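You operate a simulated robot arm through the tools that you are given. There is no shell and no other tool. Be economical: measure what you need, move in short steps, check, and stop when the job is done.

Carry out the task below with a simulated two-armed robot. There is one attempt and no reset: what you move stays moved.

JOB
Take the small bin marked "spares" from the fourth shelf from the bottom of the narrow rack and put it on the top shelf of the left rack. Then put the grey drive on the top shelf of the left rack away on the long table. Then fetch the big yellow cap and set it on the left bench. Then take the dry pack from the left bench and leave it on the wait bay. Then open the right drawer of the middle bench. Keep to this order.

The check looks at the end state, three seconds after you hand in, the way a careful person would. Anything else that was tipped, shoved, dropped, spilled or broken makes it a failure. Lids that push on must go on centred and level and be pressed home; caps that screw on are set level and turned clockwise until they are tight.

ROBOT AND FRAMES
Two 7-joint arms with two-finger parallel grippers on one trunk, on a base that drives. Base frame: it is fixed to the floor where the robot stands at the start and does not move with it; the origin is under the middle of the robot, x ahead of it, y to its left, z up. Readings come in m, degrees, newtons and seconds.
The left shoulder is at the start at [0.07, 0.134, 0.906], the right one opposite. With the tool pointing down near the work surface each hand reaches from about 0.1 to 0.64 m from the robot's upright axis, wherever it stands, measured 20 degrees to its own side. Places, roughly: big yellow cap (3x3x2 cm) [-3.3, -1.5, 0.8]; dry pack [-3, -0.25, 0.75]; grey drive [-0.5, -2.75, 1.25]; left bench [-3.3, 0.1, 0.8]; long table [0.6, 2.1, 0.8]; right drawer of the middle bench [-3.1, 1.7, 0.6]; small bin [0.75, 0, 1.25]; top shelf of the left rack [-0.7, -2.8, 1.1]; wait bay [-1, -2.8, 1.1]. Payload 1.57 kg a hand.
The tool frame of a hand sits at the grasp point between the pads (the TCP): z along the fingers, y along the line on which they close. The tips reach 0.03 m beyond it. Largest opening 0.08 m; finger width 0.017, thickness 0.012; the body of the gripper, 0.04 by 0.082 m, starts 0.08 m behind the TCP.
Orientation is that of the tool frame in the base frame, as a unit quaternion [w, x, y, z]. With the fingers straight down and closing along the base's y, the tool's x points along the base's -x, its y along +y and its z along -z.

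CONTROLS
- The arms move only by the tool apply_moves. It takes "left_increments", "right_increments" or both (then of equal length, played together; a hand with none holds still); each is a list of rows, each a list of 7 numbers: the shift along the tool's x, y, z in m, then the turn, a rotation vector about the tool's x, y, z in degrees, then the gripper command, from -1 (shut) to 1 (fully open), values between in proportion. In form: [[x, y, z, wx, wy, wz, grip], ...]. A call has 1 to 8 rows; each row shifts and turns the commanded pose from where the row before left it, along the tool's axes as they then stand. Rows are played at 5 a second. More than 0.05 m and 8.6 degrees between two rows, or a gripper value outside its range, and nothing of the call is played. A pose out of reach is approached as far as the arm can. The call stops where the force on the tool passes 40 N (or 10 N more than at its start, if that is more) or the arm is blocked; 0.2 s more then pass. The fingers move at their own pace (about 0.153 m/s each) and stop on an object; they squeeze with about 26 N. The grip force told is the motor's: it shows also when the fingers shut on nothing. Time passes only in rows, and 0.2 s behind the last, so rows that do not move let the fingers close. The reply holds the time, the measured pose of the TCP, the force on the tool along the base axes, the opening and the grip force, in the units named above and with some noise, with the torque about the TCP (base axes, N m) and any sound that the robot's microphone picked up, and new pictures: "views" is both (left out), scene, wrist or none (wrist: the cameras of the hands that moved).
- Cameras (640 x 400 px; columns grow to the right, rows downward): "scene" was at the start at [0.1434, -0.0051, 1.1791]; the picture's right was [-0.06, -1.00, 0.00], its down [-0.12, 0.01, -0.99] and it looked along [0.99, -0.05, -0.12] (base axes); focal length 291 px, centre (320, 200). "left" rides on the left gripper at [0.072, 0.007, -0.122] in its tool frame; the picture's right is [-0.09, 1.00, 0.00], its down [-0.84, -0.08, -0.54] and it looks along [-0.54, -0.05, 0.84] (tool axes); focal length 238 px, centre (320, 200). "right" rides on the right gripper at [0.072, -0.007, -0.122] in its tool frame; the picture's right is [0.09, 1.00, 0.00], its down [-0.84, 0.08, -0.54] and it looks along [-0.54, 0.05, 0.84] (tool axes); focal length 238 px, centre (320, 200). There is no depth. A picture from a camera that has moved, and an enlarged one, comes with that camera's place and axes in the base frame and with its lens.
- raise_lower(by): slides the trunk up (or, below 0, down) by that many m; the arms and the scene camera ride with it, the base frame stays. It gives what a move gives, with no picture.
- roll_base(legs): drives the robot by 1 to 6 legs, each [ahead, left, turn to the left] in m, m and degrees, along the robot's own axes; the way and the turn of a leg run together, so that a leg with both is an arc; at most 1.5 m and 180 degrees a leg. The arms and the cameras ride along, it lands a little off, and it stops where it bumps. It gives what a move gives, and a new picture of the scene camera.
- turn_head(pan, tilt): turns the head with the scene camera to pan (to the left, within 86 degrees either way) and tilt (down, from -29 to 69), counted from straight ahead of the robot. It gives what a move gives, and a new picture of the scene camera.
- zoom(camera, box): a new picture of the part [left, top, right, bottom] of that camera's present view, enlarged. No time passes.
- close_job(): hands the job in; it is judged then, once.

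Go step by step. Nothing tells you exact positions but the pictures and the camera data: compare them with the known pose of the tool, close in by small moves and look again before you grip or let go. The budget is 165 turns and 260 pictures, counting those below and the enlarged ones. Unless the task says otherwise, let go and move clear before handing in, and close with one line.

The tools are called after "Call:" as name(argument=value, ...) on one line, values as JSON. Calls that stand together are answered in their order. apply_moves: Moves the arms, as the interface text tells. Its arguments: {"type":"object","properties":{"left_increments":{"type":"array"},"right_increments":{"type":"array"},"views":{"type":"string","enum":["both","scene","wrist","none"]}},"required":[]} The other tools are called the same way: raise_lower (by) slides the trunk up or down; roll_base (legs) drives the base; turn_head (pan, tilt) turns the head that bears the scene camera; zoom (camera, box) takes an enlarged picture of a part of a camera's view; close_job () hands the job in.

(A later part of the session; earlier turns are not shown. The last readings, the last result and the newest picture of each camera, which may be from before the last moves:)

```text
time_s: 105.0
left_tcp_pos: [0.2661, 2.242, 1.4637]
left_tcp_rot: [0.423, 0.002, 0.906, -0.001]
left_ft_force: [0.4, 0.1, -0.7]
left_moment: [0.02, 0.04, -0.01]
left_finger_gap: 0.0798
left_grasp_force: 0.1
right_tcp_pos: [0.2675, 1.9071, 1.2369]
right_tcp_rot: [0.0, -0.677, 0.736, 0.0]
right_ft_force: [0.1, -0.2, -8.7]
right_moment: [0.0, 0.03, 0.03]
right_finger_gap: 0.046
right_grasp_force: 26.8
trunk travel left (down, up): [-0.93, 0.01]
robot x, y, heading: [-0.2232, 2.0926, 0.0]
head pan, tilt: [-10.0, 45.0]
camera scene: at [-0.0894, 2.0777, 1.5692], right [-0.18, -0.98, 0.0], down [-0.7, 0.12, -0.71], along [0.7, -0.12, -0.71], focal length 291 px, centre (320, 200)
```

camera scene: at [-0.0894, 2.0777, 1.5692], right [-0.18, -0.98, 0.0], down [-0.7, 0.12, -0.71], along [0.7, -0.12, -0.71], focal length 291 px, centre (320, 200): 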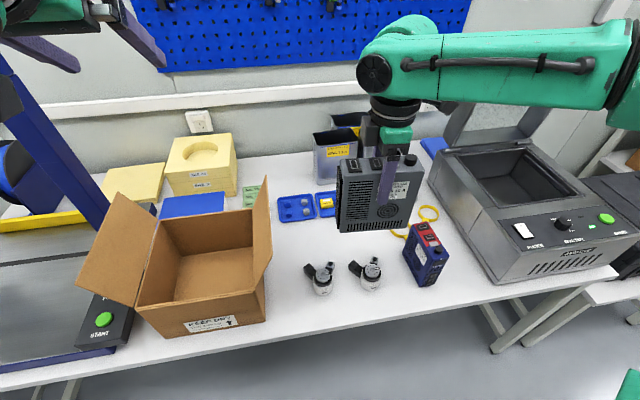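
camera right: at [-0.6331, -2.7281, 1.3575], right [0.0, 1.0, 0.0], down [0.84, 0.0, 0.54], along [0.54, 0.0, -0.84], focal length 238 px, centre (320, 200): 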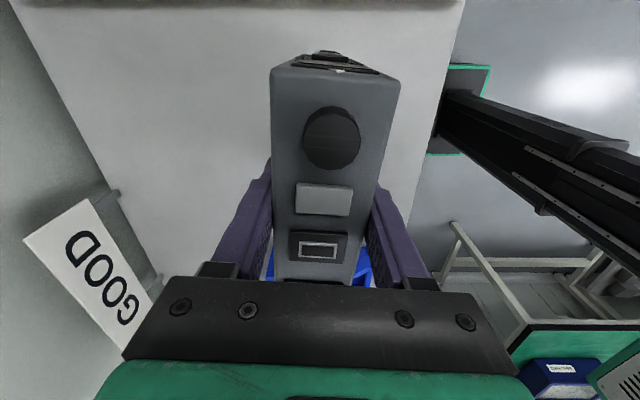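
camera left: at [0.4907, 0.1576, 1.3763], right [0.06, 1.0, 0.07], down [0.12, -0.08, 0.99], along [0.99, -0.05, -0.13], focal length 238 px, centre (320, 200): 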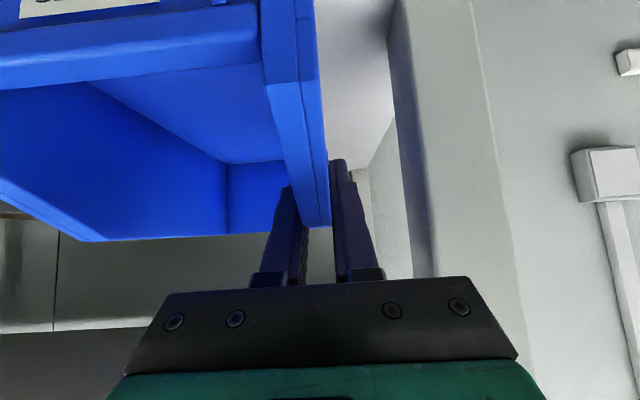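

Table top is z≈0.775. I'll pull the left arm back out of the way, then move in and lower the trunk.

Call:
apply_moves(left_increments=[[-0.038, 0, -0.032, 0, 0, 0, 0], [-0.038, 0, -0.032, 0, 0, 0, 0], [0.032, 0, -0.038, 0, 0, 0, 0], [0.032, 0, -0.038, 0, 0, 0, 0], [0.032, 0, -0.038, 0, 0, 0, 0], [0.032, 0, -0.038, 0, 0, 0, 0]], views="none")

Call:
roll_base(legs=[[0.15, 0, 0]])

Call:
raise_lower(by=-0.2)

Call:
turn_head(pan=-10, tilt=45)

```text
time_s: 106.4
left_tcp_pos: [0.0651, 2.2449, 1.5598]
left_tcp_rot: [0.423, 0.002, 0.906, -0.001]
left_ft_force: [-0.4, 0.0, -0.2]
left_moment: [0.04, -0.03, 0.0]
left_finger_gap: 0.0402
left_grasp_force: 0.1
right_tcp_pos: [0.2661, 1.9058, 1.2378]
right_tcp_rot: [0.0, -0.677, 0.736, 0.0]
right_ft_force: [-0.7, -0.7, -9.5]
right_moment: [0.0, 0.01, 0.01]
right_finger_gap: 0.0457
right_grasp_force: 26.4
trunk travel left (down, up): [-0.93, 0.01]
robot x, y, heading: [-0.2222, 2.0933, -0.5]
head pan, tilt: [-10.0, 45.0]
```

```text
time_s: 107.8
left_tcp_pos: [0.2104, 2.244, 1.5605]
left_tcp_rot: [0.425, 0.002, 0.905, -0.001]
left_ft_force: [-0.6, -0.5, 0.0]
left_moment: [-0.02, -0.01, 0.0]
left_finger_gap: 0.0401
left_grasp_force: 0.0
right_tcp_pos: [0.412, 1.9069, 1.2393]
right_tcp_rot: [0.001, -0.677, 0.736, -0.001]
right_ft_force: [-1.2, 0.1, -8.7]
right_moment: [-0.04, -0.03, -0.01]
right_finger_gap: 0.046
right_grasp_force: 26.3
trunk travel left (down, up): [-0.93, 0.01]
robot x, y, heading: [-0.0711, 2.0955, 0.1]
head pan, tilt: [-10.0, 45.0]
camera scene: at [0.0534, 2.0773, 1.5696], right [-0.18, -0.98, 0.0], down [-0.69, 0.13, -0.71], along [0.7, -0.12, -0.71], focal length 291 px, centre (320, 200)
```

scene: 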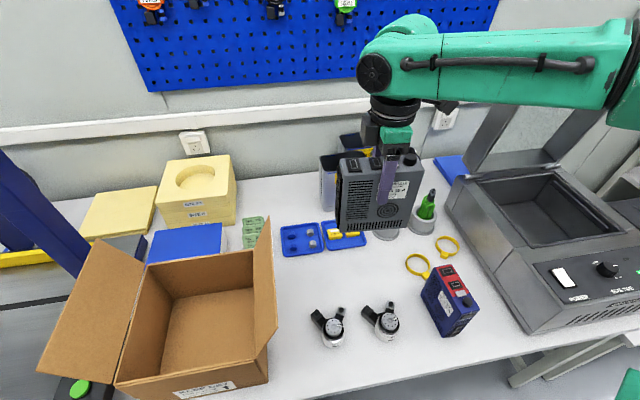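

```text
time_s: 110.0
left_tcp_pos: [0.2167, 2.245, 1.3596]
left_tcp_rot: [0.423, 0.001, 0.906, -0.001]
left_ft_force: [0.2, -0.4, -0.5]
left_moment: [-0.04, -0.04, 0.01]
left_finger_gap: 0.04
left_grasp_force: 0.0
right_tcp_pos: [0.4164, 1.9072, 1.0374]
right_tcp_rot: [0.0, -0.677, 0.736, -0.001]
right_ft_force: [1.4, 0.1, -8.0]
right_moment: [-0.02, 0.0, -0.05]
right_finger_gap: 0.0462
right_grasp_force: 25.9
trunk travel left (down, up): [-0.73, 0.21]
robot x, y, heading: [-0.0754, 2.0938, -0.3]
head pan, tilt: [-10.0, 45.0]
```

```text
time_s: 110.5
left_tcp_pos: [0.2162, 2.246, 1.36]
left_tcp_rot: [0.423, 0.002, 0.906, -0.001]
left_ft_force: [-0.1, -0.6, 0.0]
left_moment: [0.02, 0.01, 0.01]
left_finger_gap: 0.0399
left_grasp_force: 0.1
right_tcp_pos: [0.4171, 1.9065, 1.0353]
right_tcp_rot: [-0.001, -0.677, 0.736, 0.0]
right_ft_force: [-0.8, 1.0, -8.8]
right_moment: [0.0, -0.04, 0.01]
right_finger_gap: 0.0459
right_grasp_force: 25.8
trunk travel left (down, up): [-0.73, 0.21]
robot x, y, heading: [-0.0775, 2.0944, -0.2]
head pan, tilt: [-10.0, 45.0]
camera scene: at [0.059, 2.0774, 1.3691], right [-0.18, -0.98, 0.0], down [-0.7, 0.13, -0.71], along [0.69, -0.12, -0.71], focal length 291 px, centre (320, 200)
```

scene: 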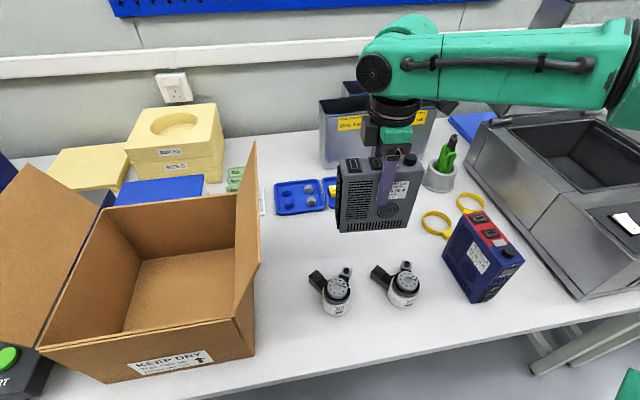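

Shift 5.5 cm further in and lower most of the way.

Call:
apply_moves(right_increments=[[-0.0023, -0.0274, 0, 0, 0, 0, -1], [-0.0023, -0.0274, 0, 0, 0, 0, -1], [0, 0, 0.035, 0, 0, 0, -1], [0, 0, 0.035, 0, 0, 0, -1], [0, 0, 0.03, 0, 0, 0, -1], [0, 0, 0, 0, 0, 0, -1]], views="both")

```text
time_s: 112.0
left_tcp_pos: [0.2169, 2.2451, 1.3591]
left_tcp_rot: [0.423, 0.002, 0.906, -0.001]
left_ft_force: [-0.6, 1.0, 0.7]
left_moment: [-0.01, -0.02, -0.02]
left_finger_gap: 0.0401
left_grasp_force: 0.0
right_tcp_pos: [0.4611, 1.9028, 0.9391]
right_tcp_rot: [0.001, -0.677, 0.736, 0.0]
right_ft_force: [-0.4, 0.2, -8.9]
right_moment: [0.0, -0.04, 0.01]
right_finger_gap: 0.0458
right_grasp_force: 25.9
right hand out of reach, approached as far as the arm can: row 4, 5
trunk travel left (down, up): [-0.73, 0.21]
robot x, y, heading: [-0.0735, 2.0903, -0.4]
head pan, tilt: [-10.0, 45.0]
camera scene: at [0.0586, 2.0774, 1.3691], right [-0.18, -0.98, 0.0], down [-0.7, 0.13, -0.71], along [0.7, -0.12, -0.71], focal length 291 px, centre (320, 200)
camera right: at [0.4618, 1.8304, 1.0593], right [-1.0, -0.01, 0.0], down [-0.01, 0.84, 0.54], along [0.0, 0.54, -0.84], focal length 238 px, centre (320, 200)
```

scene: 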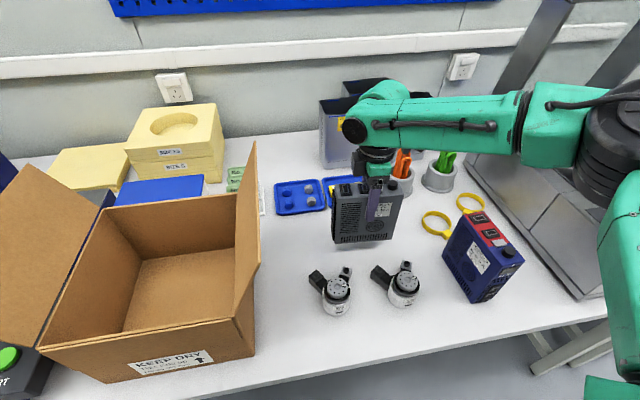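
right: 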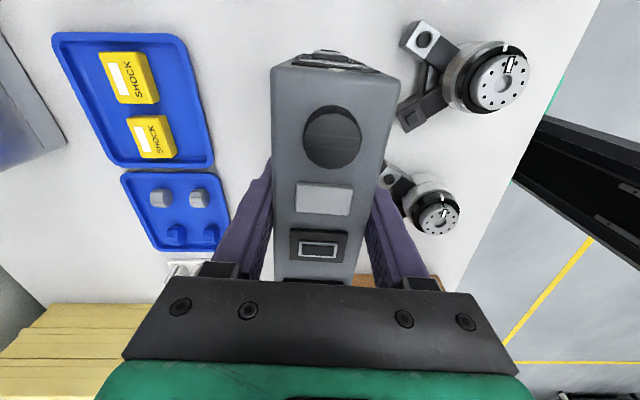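

Lower the rest with the trunk, in small steps.

Call:
raise_lower(by=-0.04)

Call:
zoom(camera="scene", box=[280, 120, 460, 320])

```text
time_s: 112.8
left_tcp_pos: [0.2159, 2.2462, 1.319]
left_tcp_rot: [0.423, 0.001, 0.906, 0.0]
left_ft_force: [0.2, -0.5, -1.2]
left_moment: [-0.01, -0.01, -0.01]
left_finger_gap: 0.0399
left_grasp_force: 0.0
right_tcp_pos: [0.4617, 1.903, 0.8975]
right_tcp_rot: [0.001, -0.677, 0.736, 0.0]
right_ft_force: [0.0, -0.7, -9.3]
right_moment: [0.02, 0.02, -0.02]
right_finger_gap: 0.0459
right_grasp_force: 26.0
trunk travel left (down, up): [-0.69, 0.25]
robot x, y, heading: [-0.0728, 2.0934, -0.2]
head pan, tilt: [-10.0, 45.0]
```

```text
2.00 times, centred on (370, 220) of scene
camera zoom: at [0.0588, 2.0774, 1.3291], right [-0.18, -0.98, 0.0], down [-0.7, 0.13, -0.71], along [0.69, -0.12, -0.71], focal length 582 px, centre (220, 160)
```

zoom: 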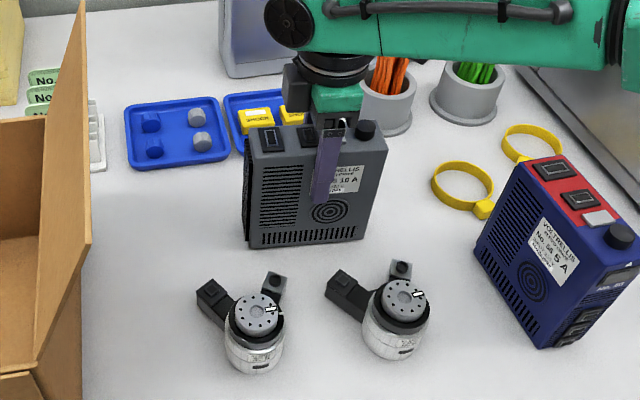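

Call:
raise_lower(by=-0.008)

Call:
raise_lower(by=-0.004)

```text
time_s: 113.3
left_tcp_pos: [0.2125, 2.245, 1.3122]
left_tcp_rot: [0.424, 0.001, 0.906, 0.0]
left_ft_force: [0.2, 0.1, 0.8]
left_moment: [-0.03, -0.03, -0.01]
left_finger_gap: 0.0402
left_grasp_force: 0.1
right_tcp_pos: [0.4609, 1.9027, 0.8953]
right_tcp_rot: [0.003, -0.676, 0.737, -0.003]
right_ft_force: [-4.2, -3.3, 12.6]
right_moment: [0.2, 1.54, 0.18]
right_finger_gap: 0.0457
right_grasp_force: 25.7
trunk travel left (down, up): [-0.682, 0.258]
robot x, y, heading: [-0.0774, 2.0939, -0.2]
head pan, tilt: [-10.0, 45.0]
```

```text
time_s: 113.9
left_tcp_pos: [0.2092, 2.2458, 1.3081]
left_tcp_rot: [0.425, 0.003, 0.905, -0.002]
left_ft_force: [0.0, 0.5, -0.3]
left_moment: [0.01, -0.02, 0.03]
left_finger_gap: 0.04
left_grasp_force: 0.0
right_tcp_pos: [0.4599, 1.9025, 0.8934]
right_tcp_rot: [0.006, -0.677, 0.736, -0.005]
right_ft_force: [7.4, -6.2, 38.3]
right_moment: [0.19, 0.1, 0.23]
right_finger_gap: 0.0458
right_grasp_force: 25.1
trunk travel left (down, up): [-0.678, 0.262]
robot x, y, heading: [-0.0757, 2.092, -0.1]
head pan, tilt: [-10.0, 45.0]
```

Contact made. Ease off slightly, open, and rise by the trunk.

Call:
raise_lower(by=0.004)

Call:
apply_moves(right_increments=[[0, 0, 0, 0, 0, 0, -0.2], [0, 0, 0, 0, 0, 0, 0.8], [0, 0, 0, 0, 0, 0, 0.8]], views="none")

Call:
raise_lower(by=0.18)

Call:
turn_head(pan=-10, tilt=46)

```text
time_s: 114.4
left_tcp_pos: [0.2128, 2.2468, 1.3126]
left_tcp_rot: [0.424, 0.003, 0.905, -0.002]
left_ft_force: [-0.3, 0.1, 0.8]
left_moment: [0.01, 0.0, -0.01]
left_finger_gap: 0.04
left_grasp_force: 0.1
right_tcp_pos: [0.4604, 1.9035, 0.8935]
right_tcp_rot: [0.003, -0.676, 0.737, -0.001]
right_ft_force: [10.8, -2.4, 23.0]
right_moment: [0.54, -0.61, -0.22]
right_finger_gap: 0.046
right_grasp_force: 26.0
trunk travel left (down, up): [-0.682, 0.258]
robot x, y, heading: [-0.0776, 2.0913, -0.1]
head pan, tilt: [-10.0, 45.0]
```

```text
time_s: 115.2
left_tcp_pos: [0.2146, 2.2457, 1.312]
left_tcp_rot: [0.423, 0.002, 0.906, -0.001]
left_ft_force: [-0.8, 0.1, 0.9]
left_moment: [-0.04, 0.02, 0.0]
left_finger_gap: 0.0399
left_grasp_force: 0.0
right_tcp_pos: [0.4586, 1.9042, 0.8916]
right_tcp_rot: [0.0, -0.676, 0.737, 0.0]
right_ft_force: [-0.6, -0.5, -0.5]
right_moment: [0.04, -0.01, -0.02]
right_finger_gap: 0.0719
right_grasp_force: 0.2
trunk travel left (down, up): [-0.682, 0.258]
robot x, y, heading: [-0.0723, 2.0923, 0.0]
head pan, tilt: [-10.0, 45.0]
```

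```text
time_s: 117.2
left_tcp_pos: [0.2146, 2.245, 1.49]
left_tcp_rot: [0.424, 0.001, 0.906, 0.0]
left_ft_force: [-0.9, -0.6, 0.7]
left_moment: [0.02, -0.04, 0.01]
left_finger_gap: 0.0398
left_grasp_force: 0.0
right_tcp_pos: [0.4604, 1.904, 1.0715]
right_tcp_rot: [0.0, -0.677, 0.736, -0.001]
right_ft_force: [-0.1, 0.3, 0.2]
right_moment: [-0.02, 0.02, 0.01]
right_finger_gap: 0.0721
right_grasp_force: 0.0
trunk travel left (down, up): [-0.862, 0.078]
robot x, y, heading: [-0.0734, 2.0924, -0.1]
head pan, tilt: [-10.0, 45.0]
```

```text
time_s: 117.8
left_tcp_pos: [0.2144, 2.2449, 1.4923]
left_tcp_rot: [0.424, 0.002, 0.906, -0.001]
left_ft_force: [0.0, 0.3, 0.1]
left_moment: [-0.03, 0.0, -0.02]
left_finger_gap: 0.04
left_grasp_force: 0.1
right_tcp_pos: [0.4614, 1.9038, 1.0713]
right_tcp_rot: [0.001, -0.677, 0.736, -0.001]
right_ft_force: [0.9, 0.7, -0.3]
right_moment: [0.0, -0.03, -0.01]
right_finger_gap: 0.072
right_grasp_force: 0.1
trunk travel left (down, up): [-0.862, 0.078]
robot x, y, heading: [-0.0765, 2.0917, -0.1]
head pan, tilt: [-10.0, 46.0]
camera scene: at [0.0565, 2.0782, 1.4999], right [-0.18, -0.98, 0.0], down [-0.71, 0.13, -0.69], along [0.68, -0.12, -0.72], focal length 291 px, centre (320, 200)
```

scene: 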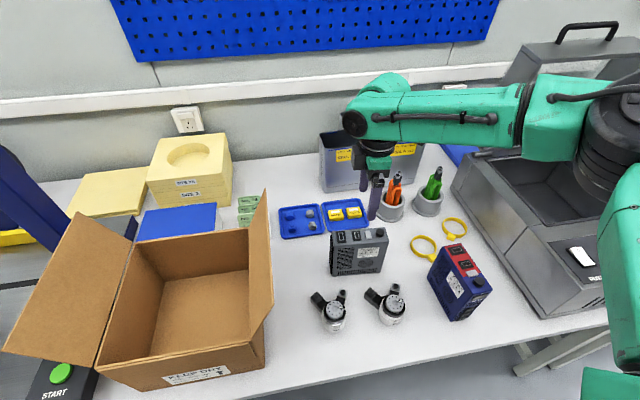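

The drive is standing on the table. Back out, turn to face the far side (−x), and restore both hands to neutral.

Call:
roll_base(legs=[[-0.65, 0, 0], [0, 0, 175]])

Call:
apply_moves(right_increments=[[0, 0, 0, 0, 0, 8.4, 0.8], [0, 0, 0, 0, 0, 8.4, 0.8], [0, 0, 0, 0, 0, 8.4, 0.8], [0, 0, 0, 0, 0, 8.4, 0.8], [0, 0, 0, 0, 0, 8.4, 0.8], [0, 0, 0, 0, 0, 8.4, 0.8], [0, 0, 0, 0, 0, 8.4, 0.8], [0, 0, 0, 0, 0, 8.4, 0.8]], left_increments=[[0, 0, 0, 0, 7.5, 0, 0.8], [0, 0, 0, 0, 7.5, 0, 0.8], [0, 0, 0, 0, 7.5, 0, 0.8], [0, 0, 0, 0, 7.5, 0, 0.8], [0, 0, 0, 0, 7.5, 0, 0.8], [0, 0, 0, 0, 7.5, 0, 0.8], [0, 0, 0, 0, 5, 0, 0.8], [0, 0, 0, 0, 0, 0, 0.8]], views="none")

Call:
turn_head(pan=0, tilt=20)

```text
time_s: 128.5
left_tcp_pos: [-1.0239, 1.9634, 1.4909]
left_tcp_rot: [-0.02, 0.905, -0.043, -0.423]
left_ft_force: [-0.4, -0.1, 0.8]
left_moment: [0.01, 0.02, 0.0]
left_finger_gap: 0.04
left_grasp_force: 0.0
right_tcp_pos: [-1.2375, 2.3259, 1.0711]
right_tcp_rot: [0.0, 0.767, 0.642, 0.0]
right_ft_force: [-0.3, -0.2, 0.1]
right_moment: [0.0, 0.01, 0.02]
right_finger_gap: 0.072
right_grasp_force: 0.1
trunk travel left (down, up): [-0.862, 0.078]
robot x, y, heading: [-0.7173, 2.0898, 174.5]
head pan, tilt: [-10.0, 46.0]
camera scene: at [-0.849, 2.1149, 1.4999], right [0.27, 0.96, 0.0], down [0.69, -0.19, -0.69], along [-0.67, 0.18, -0.72], focal length 291 px, centre (320, 200)
```

scene: 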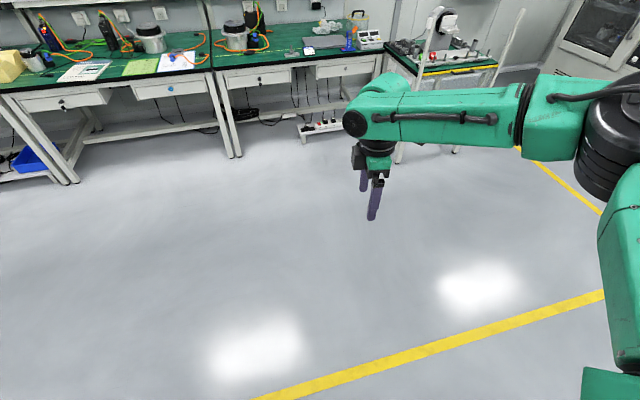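

```text
time_s: 130.3
left_tcp_pos: [-1.0446, 1.9856, 1.444]
left_tcp_rot: [-0.001, 0.999, -0.048, 0.0]
left_ft_force: [-0.5, 1.0, -0.4]
left_moment: [0.01, -0.03, -0.04]
left_finger_gap: 0.0722
left_grasp_force: 0.0
left hand out of reach, approached as far as the arm can: row 4, 5, 6, 7
right_tcp_pos: [-1.2367, 2.3257, 1.072]
right_tcp_rot: [-0.001, 0.994, 0.109, -0.001]
right_ft_force: [-0.4, 0.3, -0.5]
right_moment: [0.03, 0.03, -0.02]
right_finger_gap: 0.0722
right_grasp_force: 0.1
trunk travel left (down, up): [-0.862, 0.078]
robot x, y, heading: [-0.7191, 2.0869, 174.5]
head pan, tilt: [-10.0, 46.0]
```

```text
time_s: 131.2
left_tcp_pos: [-1.0457, 1.9849, 1.4428]
left_tcp_rot: [-0.002, 0.999, -0.048, -0.001]
left_ft_force: [-0.4, -0.1, -0.9]
left_moment: [-0.05, -0.01, 0.02]
left_finger_gap: 0.0721
left_grasp_force: 0.1
right_tcp_pos: [-1.2362, 2.3267, 1.0722]
right_tcp_rot: [0.001, 0.994, 0.111, -0.001]
right_ft_force: [0.1, -0.4, 0.3]
right_moment: [0.01, 0.04, 0.01]
right_finger_gap: 0.0722
right_grasp_force: 0.0
trunk travel left (down, up): [-0.862, 0.078]
robot x, y, heading: [-0.7253, 2.0896, 174.6]
head pan, tilt: [0.0, 20.0]
camera scene: at [-0.864, 2.1022, 1.5399], right [0.1, 1.0, 0.0], down [0.34, -0.03, -0.94], along [-0.94, 0.09, -0.34], focal length 291 px, centre (320, 200)
```

scene: 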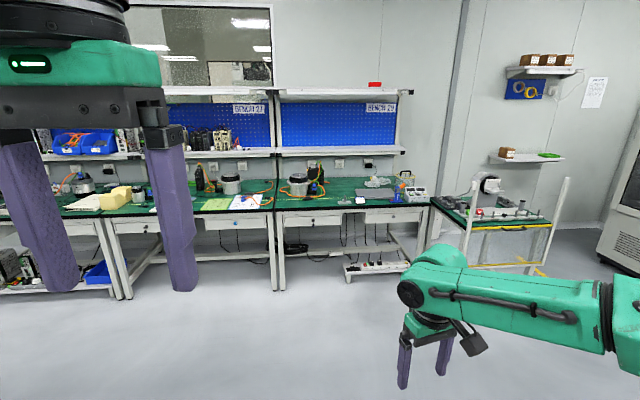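

Three benches along the far wall. Bring the left hand down, straighten the right hand, and look left toward the cap's area.

Call:
apply_moves(left_increments=[[0, 0.03, 0.04, 0, 0, 0, 0.8], [0, 0.03, 0.04, 0, 0, 0, 0.8], [0, 0.03, 0.04, 0, 0, 0, 0.8], [0, 0, 0.05, 0, 0, 0, 0.8], [0, 0, 0.05, 0, 0, 0, 0.8], [0, 0, 0.05, 0, 0, 0, 0.8], [0, 0, 0.05, 0, 0, 0, 0.8], [0, 0, 0.05, 0, 0, 0, 0.8]], right_increments=[[0, 0, 0, 0, 0, 8.5, 0.8], [0, 0, 0, 0, 0, 8.5, 0.8], [0, 0, 0, 0, 0, 1, 0.8], [0, 0, 0, 0, 0, 0, 0.8], [0, 0, 0, 0, 0, 0, 0.8], [0, 0, 0, 0, 0, 0, 0.8], [0, 0, 0, 0, 0, 0, 0.8], [0, 0, 0, 0, 0, 0, 0.8]], views="none")

Call:
turn_head(pan=50, tilt=20)

```text
time_s: 133.0
left_tcp_pos: [-1.0552, 1.8957, 1.1959]
left_tcp_rot: [-0.001, 0.999, -0.048, -0.001]
left_ft_force: [-0.1, 0.2, -0.1]
left_moment: [-0.03, 0.0, -0.01]
left_finger_gap: 0.0722
left_grasp_force: 0.1
left hand out of reach, approached as far as the arm can: row 6, 7, 8
right_tcp_pos: [-1.2368, 2.3252, 1.0715]
right_tcp_rot: [0.001, 0.999, -0.046, 0.0]
right_ft_force: [-0.2, -0.3, -1.1]
right_moment: [0.0, 0.01, 0.03]
right_finger_gap: 0.072
right_grasp_force: 0.0
trunk travel left (down, up): [-0.862, 0.078]
robot x, y, heading: [-0.7236, 2.0884, 174.5]
head pan, tilt: [0.0, 20.0]
```

```text
time_s: 134.2
left_tcp_pos: [-1.0562, 1.8962, 1.1955]
left_tcp_rot: [-0.001, 0.999, -0.048, 0.0]
left_ft_force: [-0.4, -0.3, 0.7]
left_moment: [-0.04, 0.01, 0.0]
left_finger_gap: 0.072
left_grasp_force: 0.0
right_tcp_pos: [-1.2364, 2.327, 1.072]
right_tcp_rot: [0.0, 0.999, -0.046, -0.001]
right_ft_force: [-1.0, 0.3, 0.6]
right_moment: [0.0, 0.0, 0.0]
right_finger_gap: 0.0718
right_grasp_force: 0.1
trunk travel left (down, up): [-0.862, 0.078]
robot x, y, heading: [-0.723, 2.0885, 174.9]
head pan, tilt: [50.0, 20.0]
camera scene: at [-0.8379, 2.028, 1.5399], right [-0.7, 0.71, 0.0], down [0.24, 0.24, -0.94], along [-0.67, -0.66, -0.34], focal length 291 px, centre (320, 200)
```

scene: 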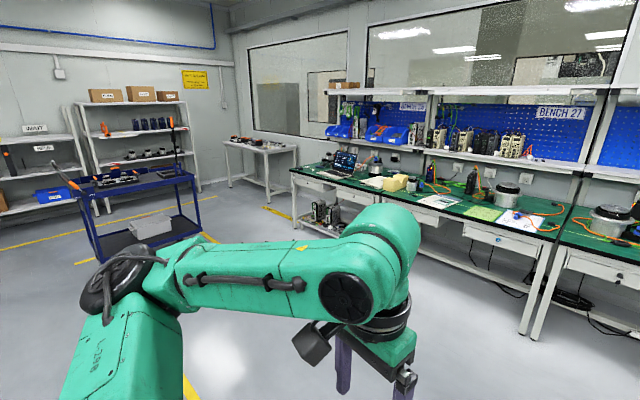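

Call:
zoom(camera="scene", box=[200, 90, 440, 250])

```text
2.50 times, centred on (320, 170) of scene
camera zoom: at [-0.8379, 2.028, 1.5399], right [-0.7, 0.71, 0.0], down [0.24, 0.24, -0.94], along [-0.67, -0.66, -0.34], focal length 727 px, centre (320, 275)
```

zoom: 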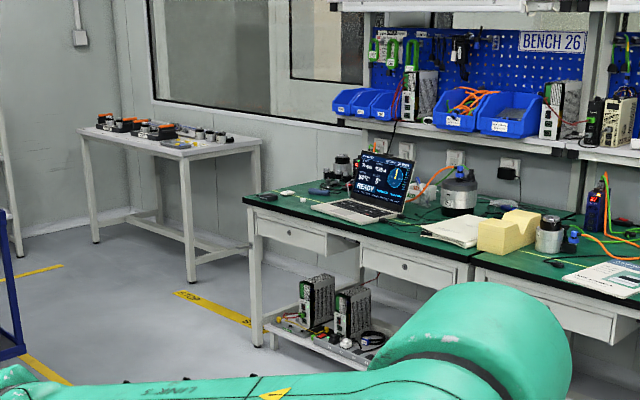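

The cap should be on the white side table beyond the cart. Drive diagonally toward it, staying clear of cart and benches.

Call:
roll_base(legs=[[0, 0, 49.5], [1.0, 0, 0], [1.0, 0, 0], [0, 0, 45]])

Call:
turn_head(pan=10, tilt=25)

```text
time_s: 148.5
left_tcp_pos: [-1.9171, 0.3642, 1.198]
left_tcp_rot: [0.001, 0.714, 0.7, 0.0]
left_ft_force: [-0.5, -0.5, 0.5]
left_moment: [0.0, 0.03, 0.0]
left_finger_gap: 0.0722
left_grasp_force: 0.0
right_tcp_pos: [-2.3314, 0.1499, 1.0714]
right_tcp_rot: [0.001, 0.712, 0.702, -0.001]
right_ft_force: [0.2, 0.0, -0.1]
right_moment: [-0.03, -0.01, 0.01]
right_finger_gap: 0.0716
right_grasp_force: 0.1
trunk travel left (down, up): [-0.862, 0.078]
robot x, y, heading: [-2.1357, 0.6829, -91.2]
head pan, tilt: [50.0, 20.0]
camera scene: at [-2.0649, 0.5701, 1.54], right [-0.66, -0.75, 0.0], down [-0.26, 0.22, -0.94], along [0.71, -0.62, -0.34], focal length 291 px, centre (320, 200)
```

scene: 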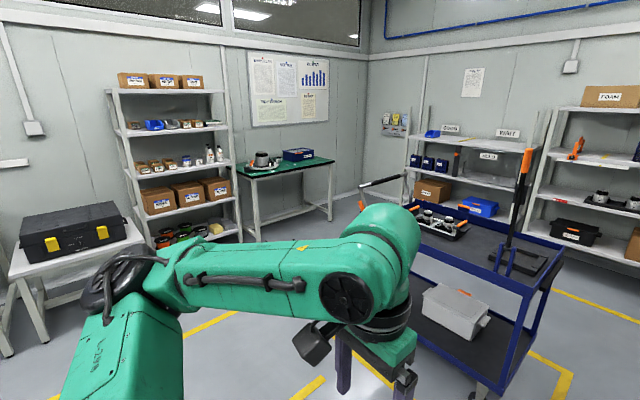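

```text
time_s: 149.6
left_tcp_pos: [-1.9162, 0.3641, 1.1968]
left_tcp_rot: [0.001, 0.713, 0.701, 0.0]
left_ft_force: [-0.1, 0.2, -0.1]
left_moment: [-0.02, 0.0, 0.01]
left_finger_gap: 0.0718
left_grasp_force: 0.1
right_tcp_pos: [-2.3319, 0.1501, 1.0726]
right_tcp_rot: [0.0, 0.713, 0.702, -0.001]
right_ft_force: [0.1, 0.0, 0.2]
right_moment: [0.0, -0.01, 0.01]
right_finger_gap: 0.0718
right_grasp_force: 0.0
trunk travel left (down, up): [-0.862, 0.078]
robot x, y, heading: [-2.1371, 0.6854, -91.0]
head pan, tilt: [10.0, 25.0]
camera scene: at [-2.1201, 0.5404, 1.5319], right [-0.99, -0.16, 0.0], down [-0.07, 0.42, -0.91], along [0.14, -0.9, -0.42], focal length 291 px, centre (320, 200)
```

scene: 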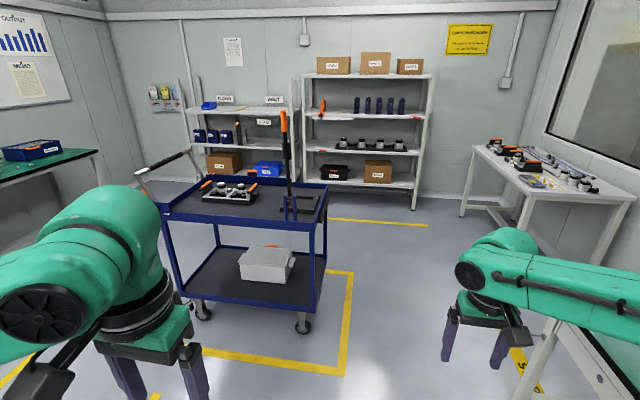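

Call:
zoom(camera="scene", box=[450, 120, 640, 240])

```text
3.33 times, centred on (545, 180) of scene
camera zoom: at [-2.1201, 0.5404, 1.5319], right [-0.99, -0.16, 0.0], down [-0.07, 0.42, -0.91], along [0.14, -0.9, -0.42], focal length 970 px, centre (-430, 267)
```

zoom: 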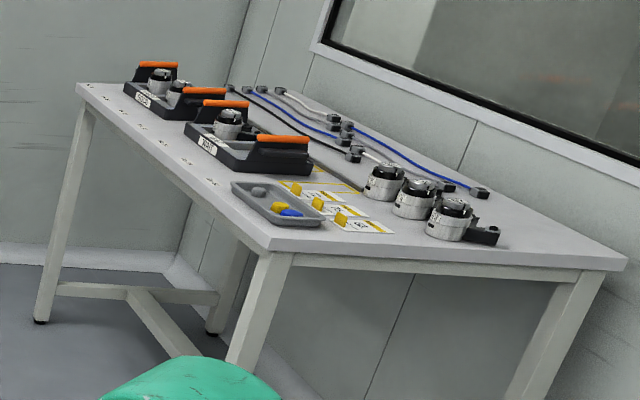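

A tray with caps and some yellow caps on cards are at the table's near corner. Drive down the aisle and turn to face the table.

Call:
roll_base(legs=[[0.9, -0.25, 0], [1.05, 0, 0], [0, 0, -89]])

Call:
turn_head(pan=0, tilt=35)

```text
time_s: 163.3
left_tcp_pos: [-2.7429, -1.4977, 1.1961]
left_tcp_rot: [0.0, 1.0, -0.003, -0.001]
left_ft_force: [-0.1, 0.2, -0.1]
left_moment: [0.01, -0.02, -0.03]
left_finger_gap: 0.0722
left_grasp_force: 0.1
right_tcp_pos: [-2.9619, -1.0864, 1.0725]
right_tcp_rot: [0.001, 1.0, -0.001, -0.001]
right_ft_force: [-0.4, -0.1, -0.5]
right_moment: [-0.01, -0.02, -0.01]
right_finger_gap: 0.072
right_grasp_force: 0.0
trunk travel left (down, up): [-0.862, 0.078]
robot x, y, heading: [-2.4277, -1.2779, 179.7]
head pan, tilt: [10.0, 25.0]
camera scene: at [-2.568, -1.2909, 1.5319], right [-0.17, 0.99, 0.0], down [0.42, 0.07, -0.91], along [-0.89, -0.15, -0.42], focal length 291 px, centre (320, 200)
```

scene: 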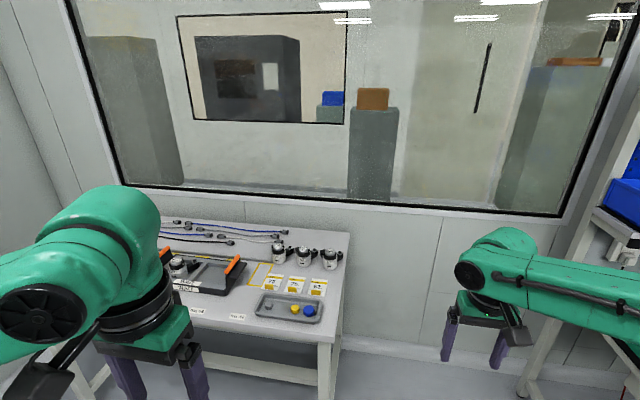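

```text
time_s: 164.0
left_tcp_pos: [-2.7425, -1.4982, 1.1956]
left_tcp_rot: [0.0, 1.0, -0.002, -0.001]
left_ft_force: [0.1, 0.9, 0.1]
left_moment: [0.01, 0.02, -0.01]
left_finger_gap: 0.0721
left_grasp_force: 0.1
right_tcp_pos: [-2.9621, -1.0855, 1.072]
right_tcp_rot: [0.0, 1.0, 0.0, -0.001]
right_ft_force: [0.7, -0.6, 0.3]
right_moment: [-0.02, 0.02, 0.0]
right_finger_gap: 0.0722
right_grasp_force: 0.1
trunk travel left (down, up): [-0.862, 0.078]
robot x, y, heading: [-2.4262, -1.2774, 179.8]
head pan, tilt: [0.0, 35.0]
camera scene: at [-2.5653, -1.2746, 1.5161], right [0.0, 1.0, 0.0], down [0.57, 0.0, -0.82], along [-0.82, 0.0, -0.57], focal length 291 px, centre (320, 200)
```

scene: 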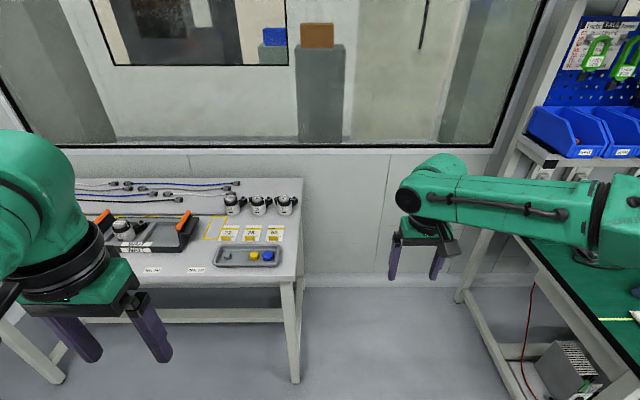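

Call:
zoom(camera="scene", box=[180, 180, 310, 280])

```text
4.00 times, centred on (245, 230) of scene
camera zoom: at [-2.5653, -1.2746, 1.5161], right [0.0, 1.0, 0.0], down [0.57, 0.0, -0.82], along [-0.82, 0.0, -0.57], focal length 1164 px, centre (620, 80)
```

zoom: 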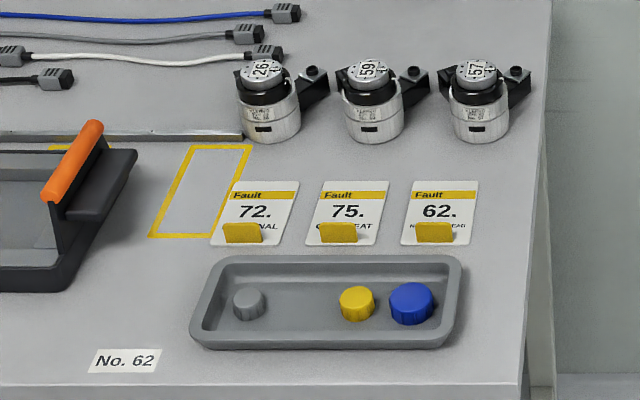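

The yellow cap (≈3 cm) is in the tray at about (−3.258, −1.496); tray also holds a blue cap right next to it. I'll lower the trunk, lift the right hand and rotate it to close along x.

Call:
raise_lower(by=-0.25)

Call:
apply_moves(right_increments=[[0.02, 0, -0.04, 0, 0, -8.2, 0.05], [0.02, 0, -0.04, 0, 0, -8.2, 0.05], [0, 0, -0.04, 0, 0, -8.2, 0.05], [0, 0, -0.04, 0, 0, -8.2, 0.05], [0, 0, 0, 0, 0, -8.2, 0.05], [0, 0, 0, 0, 0, -8.2, 0.05], [0, 0, 0, 0, 0, -8.2, 0.05], [0, 0, 0, 0, 0, -8.2, 0.05]], views="none")

Call:
apply_moves(right_increments=[[0, 0, 0, 0, 0, -8.2, 0.05], [0, 0, 0, 0, 0, -8.2, 0.05], [0, 0, 0, 0, 0, -8.0, 0.05]], views="none")

Call:
roll_base(legs=[[0, 0.36, 0], [0.3, 0, 0]])

```text
time_s: 166.6
left_tcp_pos: [-2.7428, -1.4972, 0.9452]
left_tcp_rot: [0.0, 1.0, -0.003, -0.001]
left_ft_force: [-0.5, 0.0, 0.4]
left_moment: [0.01, 0.0, -0.02]
left_finger_gap: 0.072
left_grasp_force: 0.0
right_tcp_pos: [-2.9622, -1.0855, 0.8219]
right_tcp_rot: [0.0, 1.0, -0.001, -0.001]
right_ft_force: [-0.1, -0.9, 0.3]
right_moment: [0.0, 0.0, 0.0]
right_finger_gap: 0.0719
right_grasp_force: 0.1
trunk travel left (down, up): [-0.612, 0.328]
robot x, y, heading: [-2.4298, -1.2728, 179.7]
head pan, tilt: [0.0, 35.0]
```

```text
time_s: 168.4
left_tcp_pos: [-2.7422, -1.4967, 0.945]
left_tcp_rot: [0.0, 1.0, -0.002, -0.001]
left_ft_force: [-0.2, 0.9, -0.1]
left_moment: [-0.01, 0.02, 0.02]
left_finger_gap: 0.072
left_grasp_force: 0.1
right_tcp_pos: [-2.9215, -1.0823, 0.9826]
right_tcp_rot: [0.0, 0.841, 0.542, -0.001]
right_ft_force: [-0.1, -0.9, -0.1]
right_moment: [-0.01, 0.01, 0.01]
right_finger_gap: 0.0421
right_grasp_force: 0.1
trunk travel left (down, up): [-0.612, 0.328]
robot x, y, heading: [-2.4269, -1.2761, 179.5]
head pan, tilt: [0.0, 35.0]
```

```text
time_s: 169.2
left_tcp_pos: [-2.7429, -1.4969, 0.9462]
left_tcp_rot: [0.001, 1.0, -0.002, -0.001]
left_ft_force: [0.1, 0.7, 0.6]
left_moment: [0.06, 0.01, 0.02]
left_finger_gap: 0.0722
left_grasp_force: 0.1
right_tcp_pos: [-2.9216, -1.0832, 0.9813]
right_tcp_rot: [0.0, 0.708, 0.707, 0.0]
right_ft_force: [0.6, 0.5, 0.0]
right_moment: [0.01, -0.01, -0.01]
right_finger_gap: 0.042
right_grasp_force: 0.0
trunk travel left (down, up): [-0.612, 0.328]
robot x, y, heading: [-2.4278, -1.2813, 179.7]
head pan, tilt: [0.0, 35.0]
```

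```text
time_s: 173.2
left_tcp_pos: [-3.0435, -1.859, 0.9479]
left_tcp_rot: [-0.001, 1.0, 0.0, -0.001]
left_ft_force: [-0.1, 0.3, -0.5]
left_moment: [0.01, 0.0, 0.0]
left_finger_gap: 0.0717
left_grasp_force: 0.0
right_tcp_pos: [-3.2234, -1.4449, 0.9821]
right_tcp_rot: [-0.002, 0.706, 0.708, -0.002]
right_ft_force: [-0.5, 0.7, 1.1]
right_moment: [-0.01, -0.02, 0.01]
right_finger_gap: 0.042
right_grasp_force: 0.0
trunk travel left (down, up): [-0.612, 0.328]
robot x, y, heading: [-2.729, -1.6406, 180.2]
head pan, tilt: [0.0, 35.0]
camera scene: at [-2.8663, -1.6363, 1.2661], right [0.0, 1.0, 0.0], down [0.57, 0.0, -0.82], along [-0.82, 0.0, -0.57], focal length 291 px, centre (320, 200)
```

scene: 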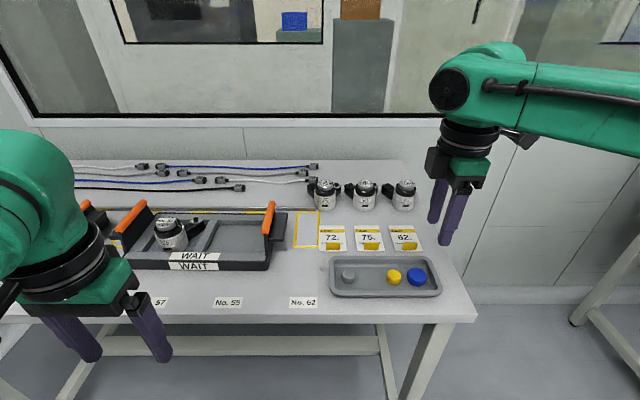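

Cap refined to about (−3.257, −1.491, 0.80). Move above it and look with the wrist camera.

Call:
apply_moves(right_increments=[[-0.023, -0.017, 0, 0, 0, 0, 0.05], [-0.023, -0.017, 0, 0, 0, 0, 0.05], [0, 0, 0.04, 0, 0, 0, 0.05], [0, 0, 0.03, 0, 0, 0, 0.05]], views="wrist")

Call:
zoom(camera="right", box=[200, 60, 440, 280])

```text
time_s: 174.2
left_tcp_pos: [-3.0445, -1.8591, 0.9453]
left_tcp_rot: [-0.001, 1.0, -0.001, 0.0]
left_ft_force: [0.0, 0.0, 0.4]
left_moment: [0.04, -0.02, -0.03]
left_finger_gap: 0.0721
left_grasp_force: 0.0
right_tcp_pos: [-3.2474, -1.4856, 0.9088]
right_tcp_rot: [-0.001, 0.706, 0.708, -0.001]
right_ft_force: [-0.1, -0.7, 0.4]
right_moment: [-0.01, -0.02, -0.01]
right_finger_gap: 0.0416
right_grasp_force: 0.0
right hand out of reach, approached as far as the arm can: row 2
trunk travel left (down, up): [-0.612, 0.328]
robot x, y, heading: [-2.7314, -1.6407, 180.0]
head pan, tilt: [0.0, 35.0]
camera right: at [-3.2552, -1.4134, 1.0278], right [1.0, 0.09, 0.0], down [0.08, -0.84, 0.54], along [0.05, -0.54, -0.84], focal length 238 px, centre (320, 200)
```

right: 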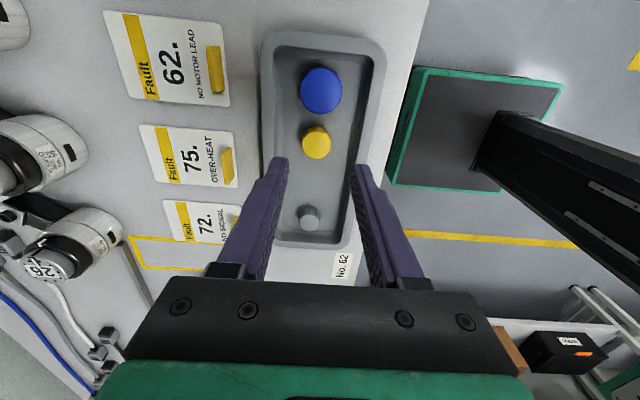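

```text
1.82 times, centred on (320, 170) of right
camera zoom: at [-3.2552, -1.4134, 1.0278], right [1.0, 0.09, 0.0], down [0.08, -0.84, 0.54], along [0.05, -0.54, -0.84], focal length 433 px, centre (320, 254)
```

zoom: 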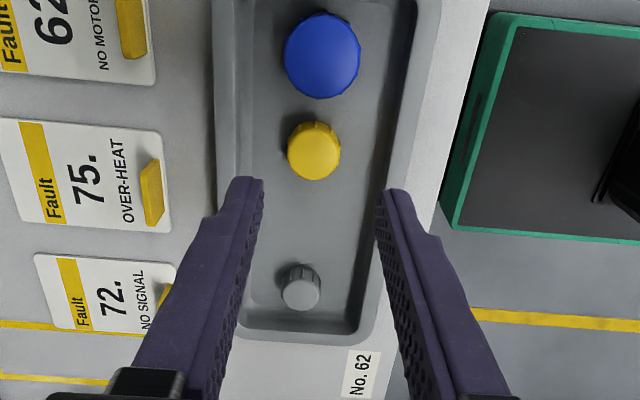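

Cap measured at (−3.252, −1.489). Nudge the base half a centimetre, narrow the opening slightly, and recheck.

Call:
roll_base(legs=[[0.006, 0.003, 0]])

Call:
apply_moves(right_increments=[[0, 0, 0, 0, 0, 0, -0.03], [0, 0, 0, 0, 0, 0, -0.03]], views="none")

Call:
raise_lower(by=-0.045)

Call:
zoom(camera="right", box=[200, 60, 440, 280])

```text
time_s: 174.9
left_tcp_pos: [-3.0487, -1.8619, 0.947]
left_tcp_rot: [0.0, 1.0, 0.0, -0.001]
left_ft_force: [0.6, 0.0, -0.5]
left_moment: [0.02, 0.03, -0.05]
left_finger_gap: 0.0719
left_grasp_force: 0.0
right_tcp_pos: [-3.2522, -1.4873, 0.909]
right_tcp_rot: [-0.002, 0.706, 0.708, -0.001]
right_ft_force: [0.1, -1.2, -0.5]
right_moment: [-0.01, 0.05, 0.0]
right_finger_gap: 0.0418
right_grasp_force: 0.2
trunk travel left (down, up): [-0.612, 0.328]
robot x, y, heading: [-2.7359, -1.6408, 179.9]
head pan, tilt: [0.0, 35.0]
camera scene: at [-2.8713, -1.6387, 1.2663], right [0.0, 1.0, 0.0], down [0.57, 0.0, -0.82], along [-0.82, 0.0, -0.57], focal length 291 px, centre (320, 200)
```

scene: 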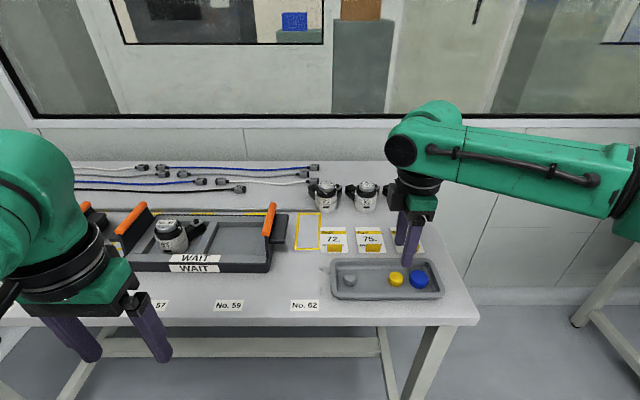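

```text
time_s: 175.5
left_tcp_pos: [-3.0485, -1.8619, 0.9461]
left_tcp_rot: [0.0, 1.0, 0.0, -0.001]
left_ft_force: [0.7, -0.1, 0.2]
left_moment: [-0.01, 0.02, 0.0]
left_finger_gap: 0.072
left_grasp_force: 0.0
right_tcp_pos: [-3.2534, -1.4891, 0.9078]
right_tcp_rot: [0.0, 0.706, 0.708, -0.001]
right_ft_force: [0.3, -0.4, -0.3]
right_moment: [0.03, 0.03, 0.01]
right_finger_gap: 0.0389
right_grasp_force: 0.1
trunk travel left (down, up): [-0.612, 0.328]
robot x, y, heading: [-2.7338, -1.6401, 179.7]
head pan, tilt: [0.0, 35.0]
```

```text
time_s: 176.4
left_tcp_pos: [-3.0476, -1.8626, 0.9015]
left_tcp_rot: [0.0, 1.0, -0.001, -0.001]
left_ft_force: [0.4, -0.2, 0.7]
left_moment: [0.01, 0.01, 0.03]
left_finger_gap: 0.0719
left_grasp_force: 0.2
right_tcp_pos: [-3.2543, -1.4896, 0.8633]
right_tcp_rot: [-0.001, 0.706, 0.708, -0.001]
right_ft_force: [-0.2, 0.2, -1.8]
right_moment: [-0.02, 0.02, -0.03]
right_finger_gap: 0.0386
right_grasp_force: 0.0
trunk travel left (down, up): [-0.567, 0.373]
robot x, y, heading: [-2.7343, -1.6373, 179.7]
head pan, tilt: [0.0, 35.0]
```

```text
1.82 times, centred on (320, 170) of right
camera zoom: at [-3.2603, -1.4164, 0.9837], right [1.0, 0.09, 0.0], down [0.08, -0.84, 0.54], along [0.05, -0.54, -0.84], focal length 433 px, centre (320, 254)
```

zoom: 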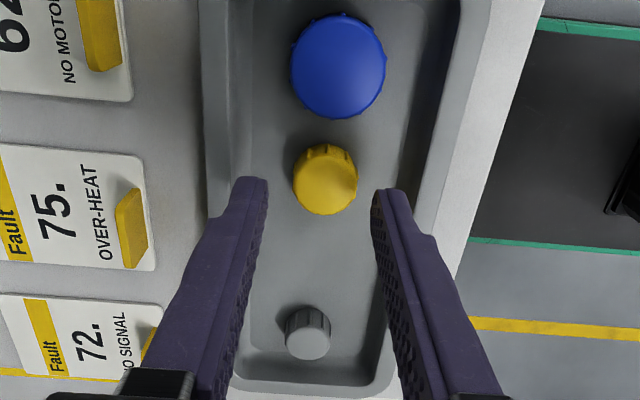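

Nearly centred. Correct 3 mm, lower, and close on the cap.

Call:
apply_moves(right_increments=[[-0.002, 0.003, 0, 0, 0, 0, -0.03], [0, 0, 0, 0, 0, 0, -0.03]], views="none")

Call:
raise_lower(by=-0.033)

Call:
zoom(camera="right", box=[200, 60, 440, 280])

```text
time_s: 177.0
left_tcp_pos: [-3.0489, -1.8625, 0.9015]
left_tcp_rot: [0.001, 1.0, -0.001, -0.001]
left_ft_force: [-0.8, 0.0, -0.7]
left_moment: [-0.01, 0.04, 0.01]
left_finger_gap: 0.072
left_grasp_force: 0.1
right_tcp_pos: [-3.25, -1.4907, 0.8625]
right_tcp_rot: [-0.001, 0.707, 0.708, -0.001]
right_ft_force: [0.3, -0.3, 0.2]
right_moment: [0.01, -0.01, 0.01]
right_finger_gap: 0.0386
right_grasp_force: 0.1
trunk travel left (down, up): [-0.567, 0.373]
robot x, y, heading: [-2.7359, -1.6408, 180.0]
head pan, tilt: [0.0, 35.0]
```

```text
time_s: 177.8
left_tcp_pos: [-3.046, -1.8616, 0.8706]
left_tcp_rot: [0.0, 1.0, -0.002, -0.002]
left_ft_force: [-0.5, -0.7, 0.7]
left_moment: [-0.03, -0.02, 0.01]
left_finger_gap: 0.072
left_grasp_force: 0.1
right_tcp_pos: [-3.2503, -1.4915, 0.8334]
right_tcp_rot: [-0.005, 0.707, 0.707, -0.004]
right_ft_force: [-1.1, 3.0, 26.1]
right_moment: [0.07, -0.61, 0.18]
right_finger_gap: 0.037
right_grasp_force: 0.0
trunk travel left (down, up): [-0.534, 0.406]
robot x, y, heading: [-2.7349, -1.6381, 180.0]
head pan, tilt: [0.0, 35.0]
```

```text
1.82 times, centred on (320, 170) of right
camera zoom: at [-3.2558, -1.4187, 0.9543], right [1.0, 0.09, -0.01], down [0.08, -0.84, 0.54], along [0.04, -0.54, -0.84], focal length 433 px, centre (320, 254)
```

zoom: 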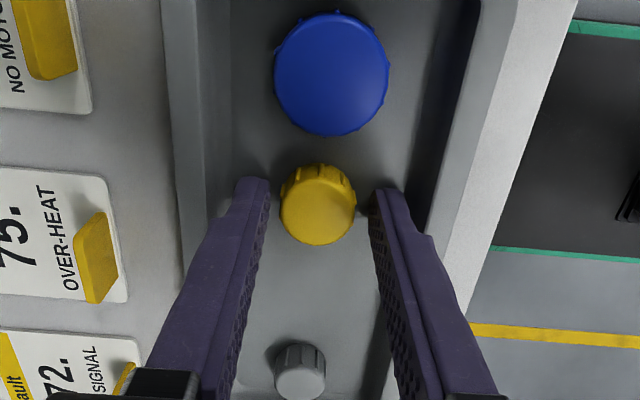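

The tips touched the tray. Raise 4 mm, then close.

Call:
raise_lower(by=0.004)

Call:
apply_moves(right_increments=[[0, 0, 0, 0, 0, 0, -0.3], [0, 0, 0, 0, 0, 0, -1], [0, 0, 0, 0, 0, 0, -1]], views="wrist")

```text
time_s: 178.3
left_tcp_pos: [-3.0474, -1.863, 0.873]
left_tcp_rot: [0.0, 1.0, 0.0, -0.002]
left_ft_force: [0.6, -0.2, -0.3]
left_moment: [0.03, -0.03, 0.0]
left_finger_gap: 0.0722
left_grasp_force: 0.0
right_tcp_pos: [-3.2497, -1.4912, 0.8341]
right_tcp_rot: [0.0, 0.706, 0.708, -0.001]
right_ft_force: [-1.0, 1.8, 13.3]
right_moment: [0.08, -0.1, -0.05]
right_finger_gap: 0.0358
right_grasp_force: 0.1
trunk travel left (down, up): [-0.538, 0.402]
robot x, y, heading: [-2.7336, -1.6404, 179.9]
head pan, tilt: [0.0, 35.0]
```

```text
time_s: 179.1
left_tcp_pos: [-3.0475, -1.8635, 0.8718]
left_tcp_rot: [0.001, 1.0, -0.001, -0.002]
left_ft_force: [-1.1, 0.3, 0.1]
left_moment: [-0.03, 0.01, -0.01]
left_finger_gap: 0.072
left_grasp_force: 0.1
right_tcp_pos: [-3.2502, -1.4917, 0.833]
right_tcp_rot: [-0.001, 0.707, 0.707, -0.002]
right_ft_force: [2.4, 0.4, 5.5]
right_moment: [-0.01, -0.19, -0.02]
right_finger_gap: 0.0251
right_grasp_force: 25.4
trunk travel left (down, up): [-0.538, 0.402]
robot x, y, heading: [-2.737, -1.6416, 179.9]
head pan, tilt: [0.0, 35.0]
camera right: at [-3.2565, -1.4192, 0.9544], right [1.0, 0.09, 0.0], down [0.08, -0.84, 0.54], along [0.05, -0.54, -0.84], focal length 238 px, centre (320, 200)
```

right: 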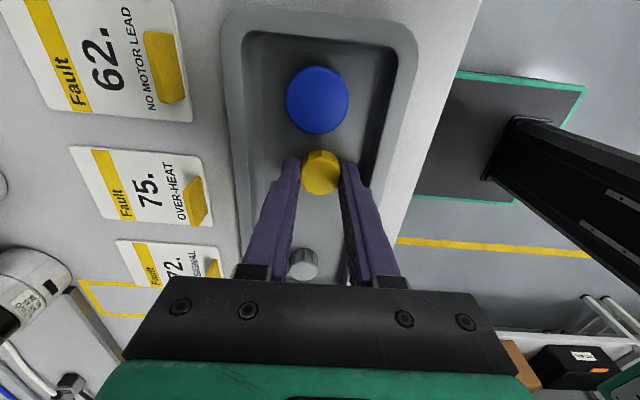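

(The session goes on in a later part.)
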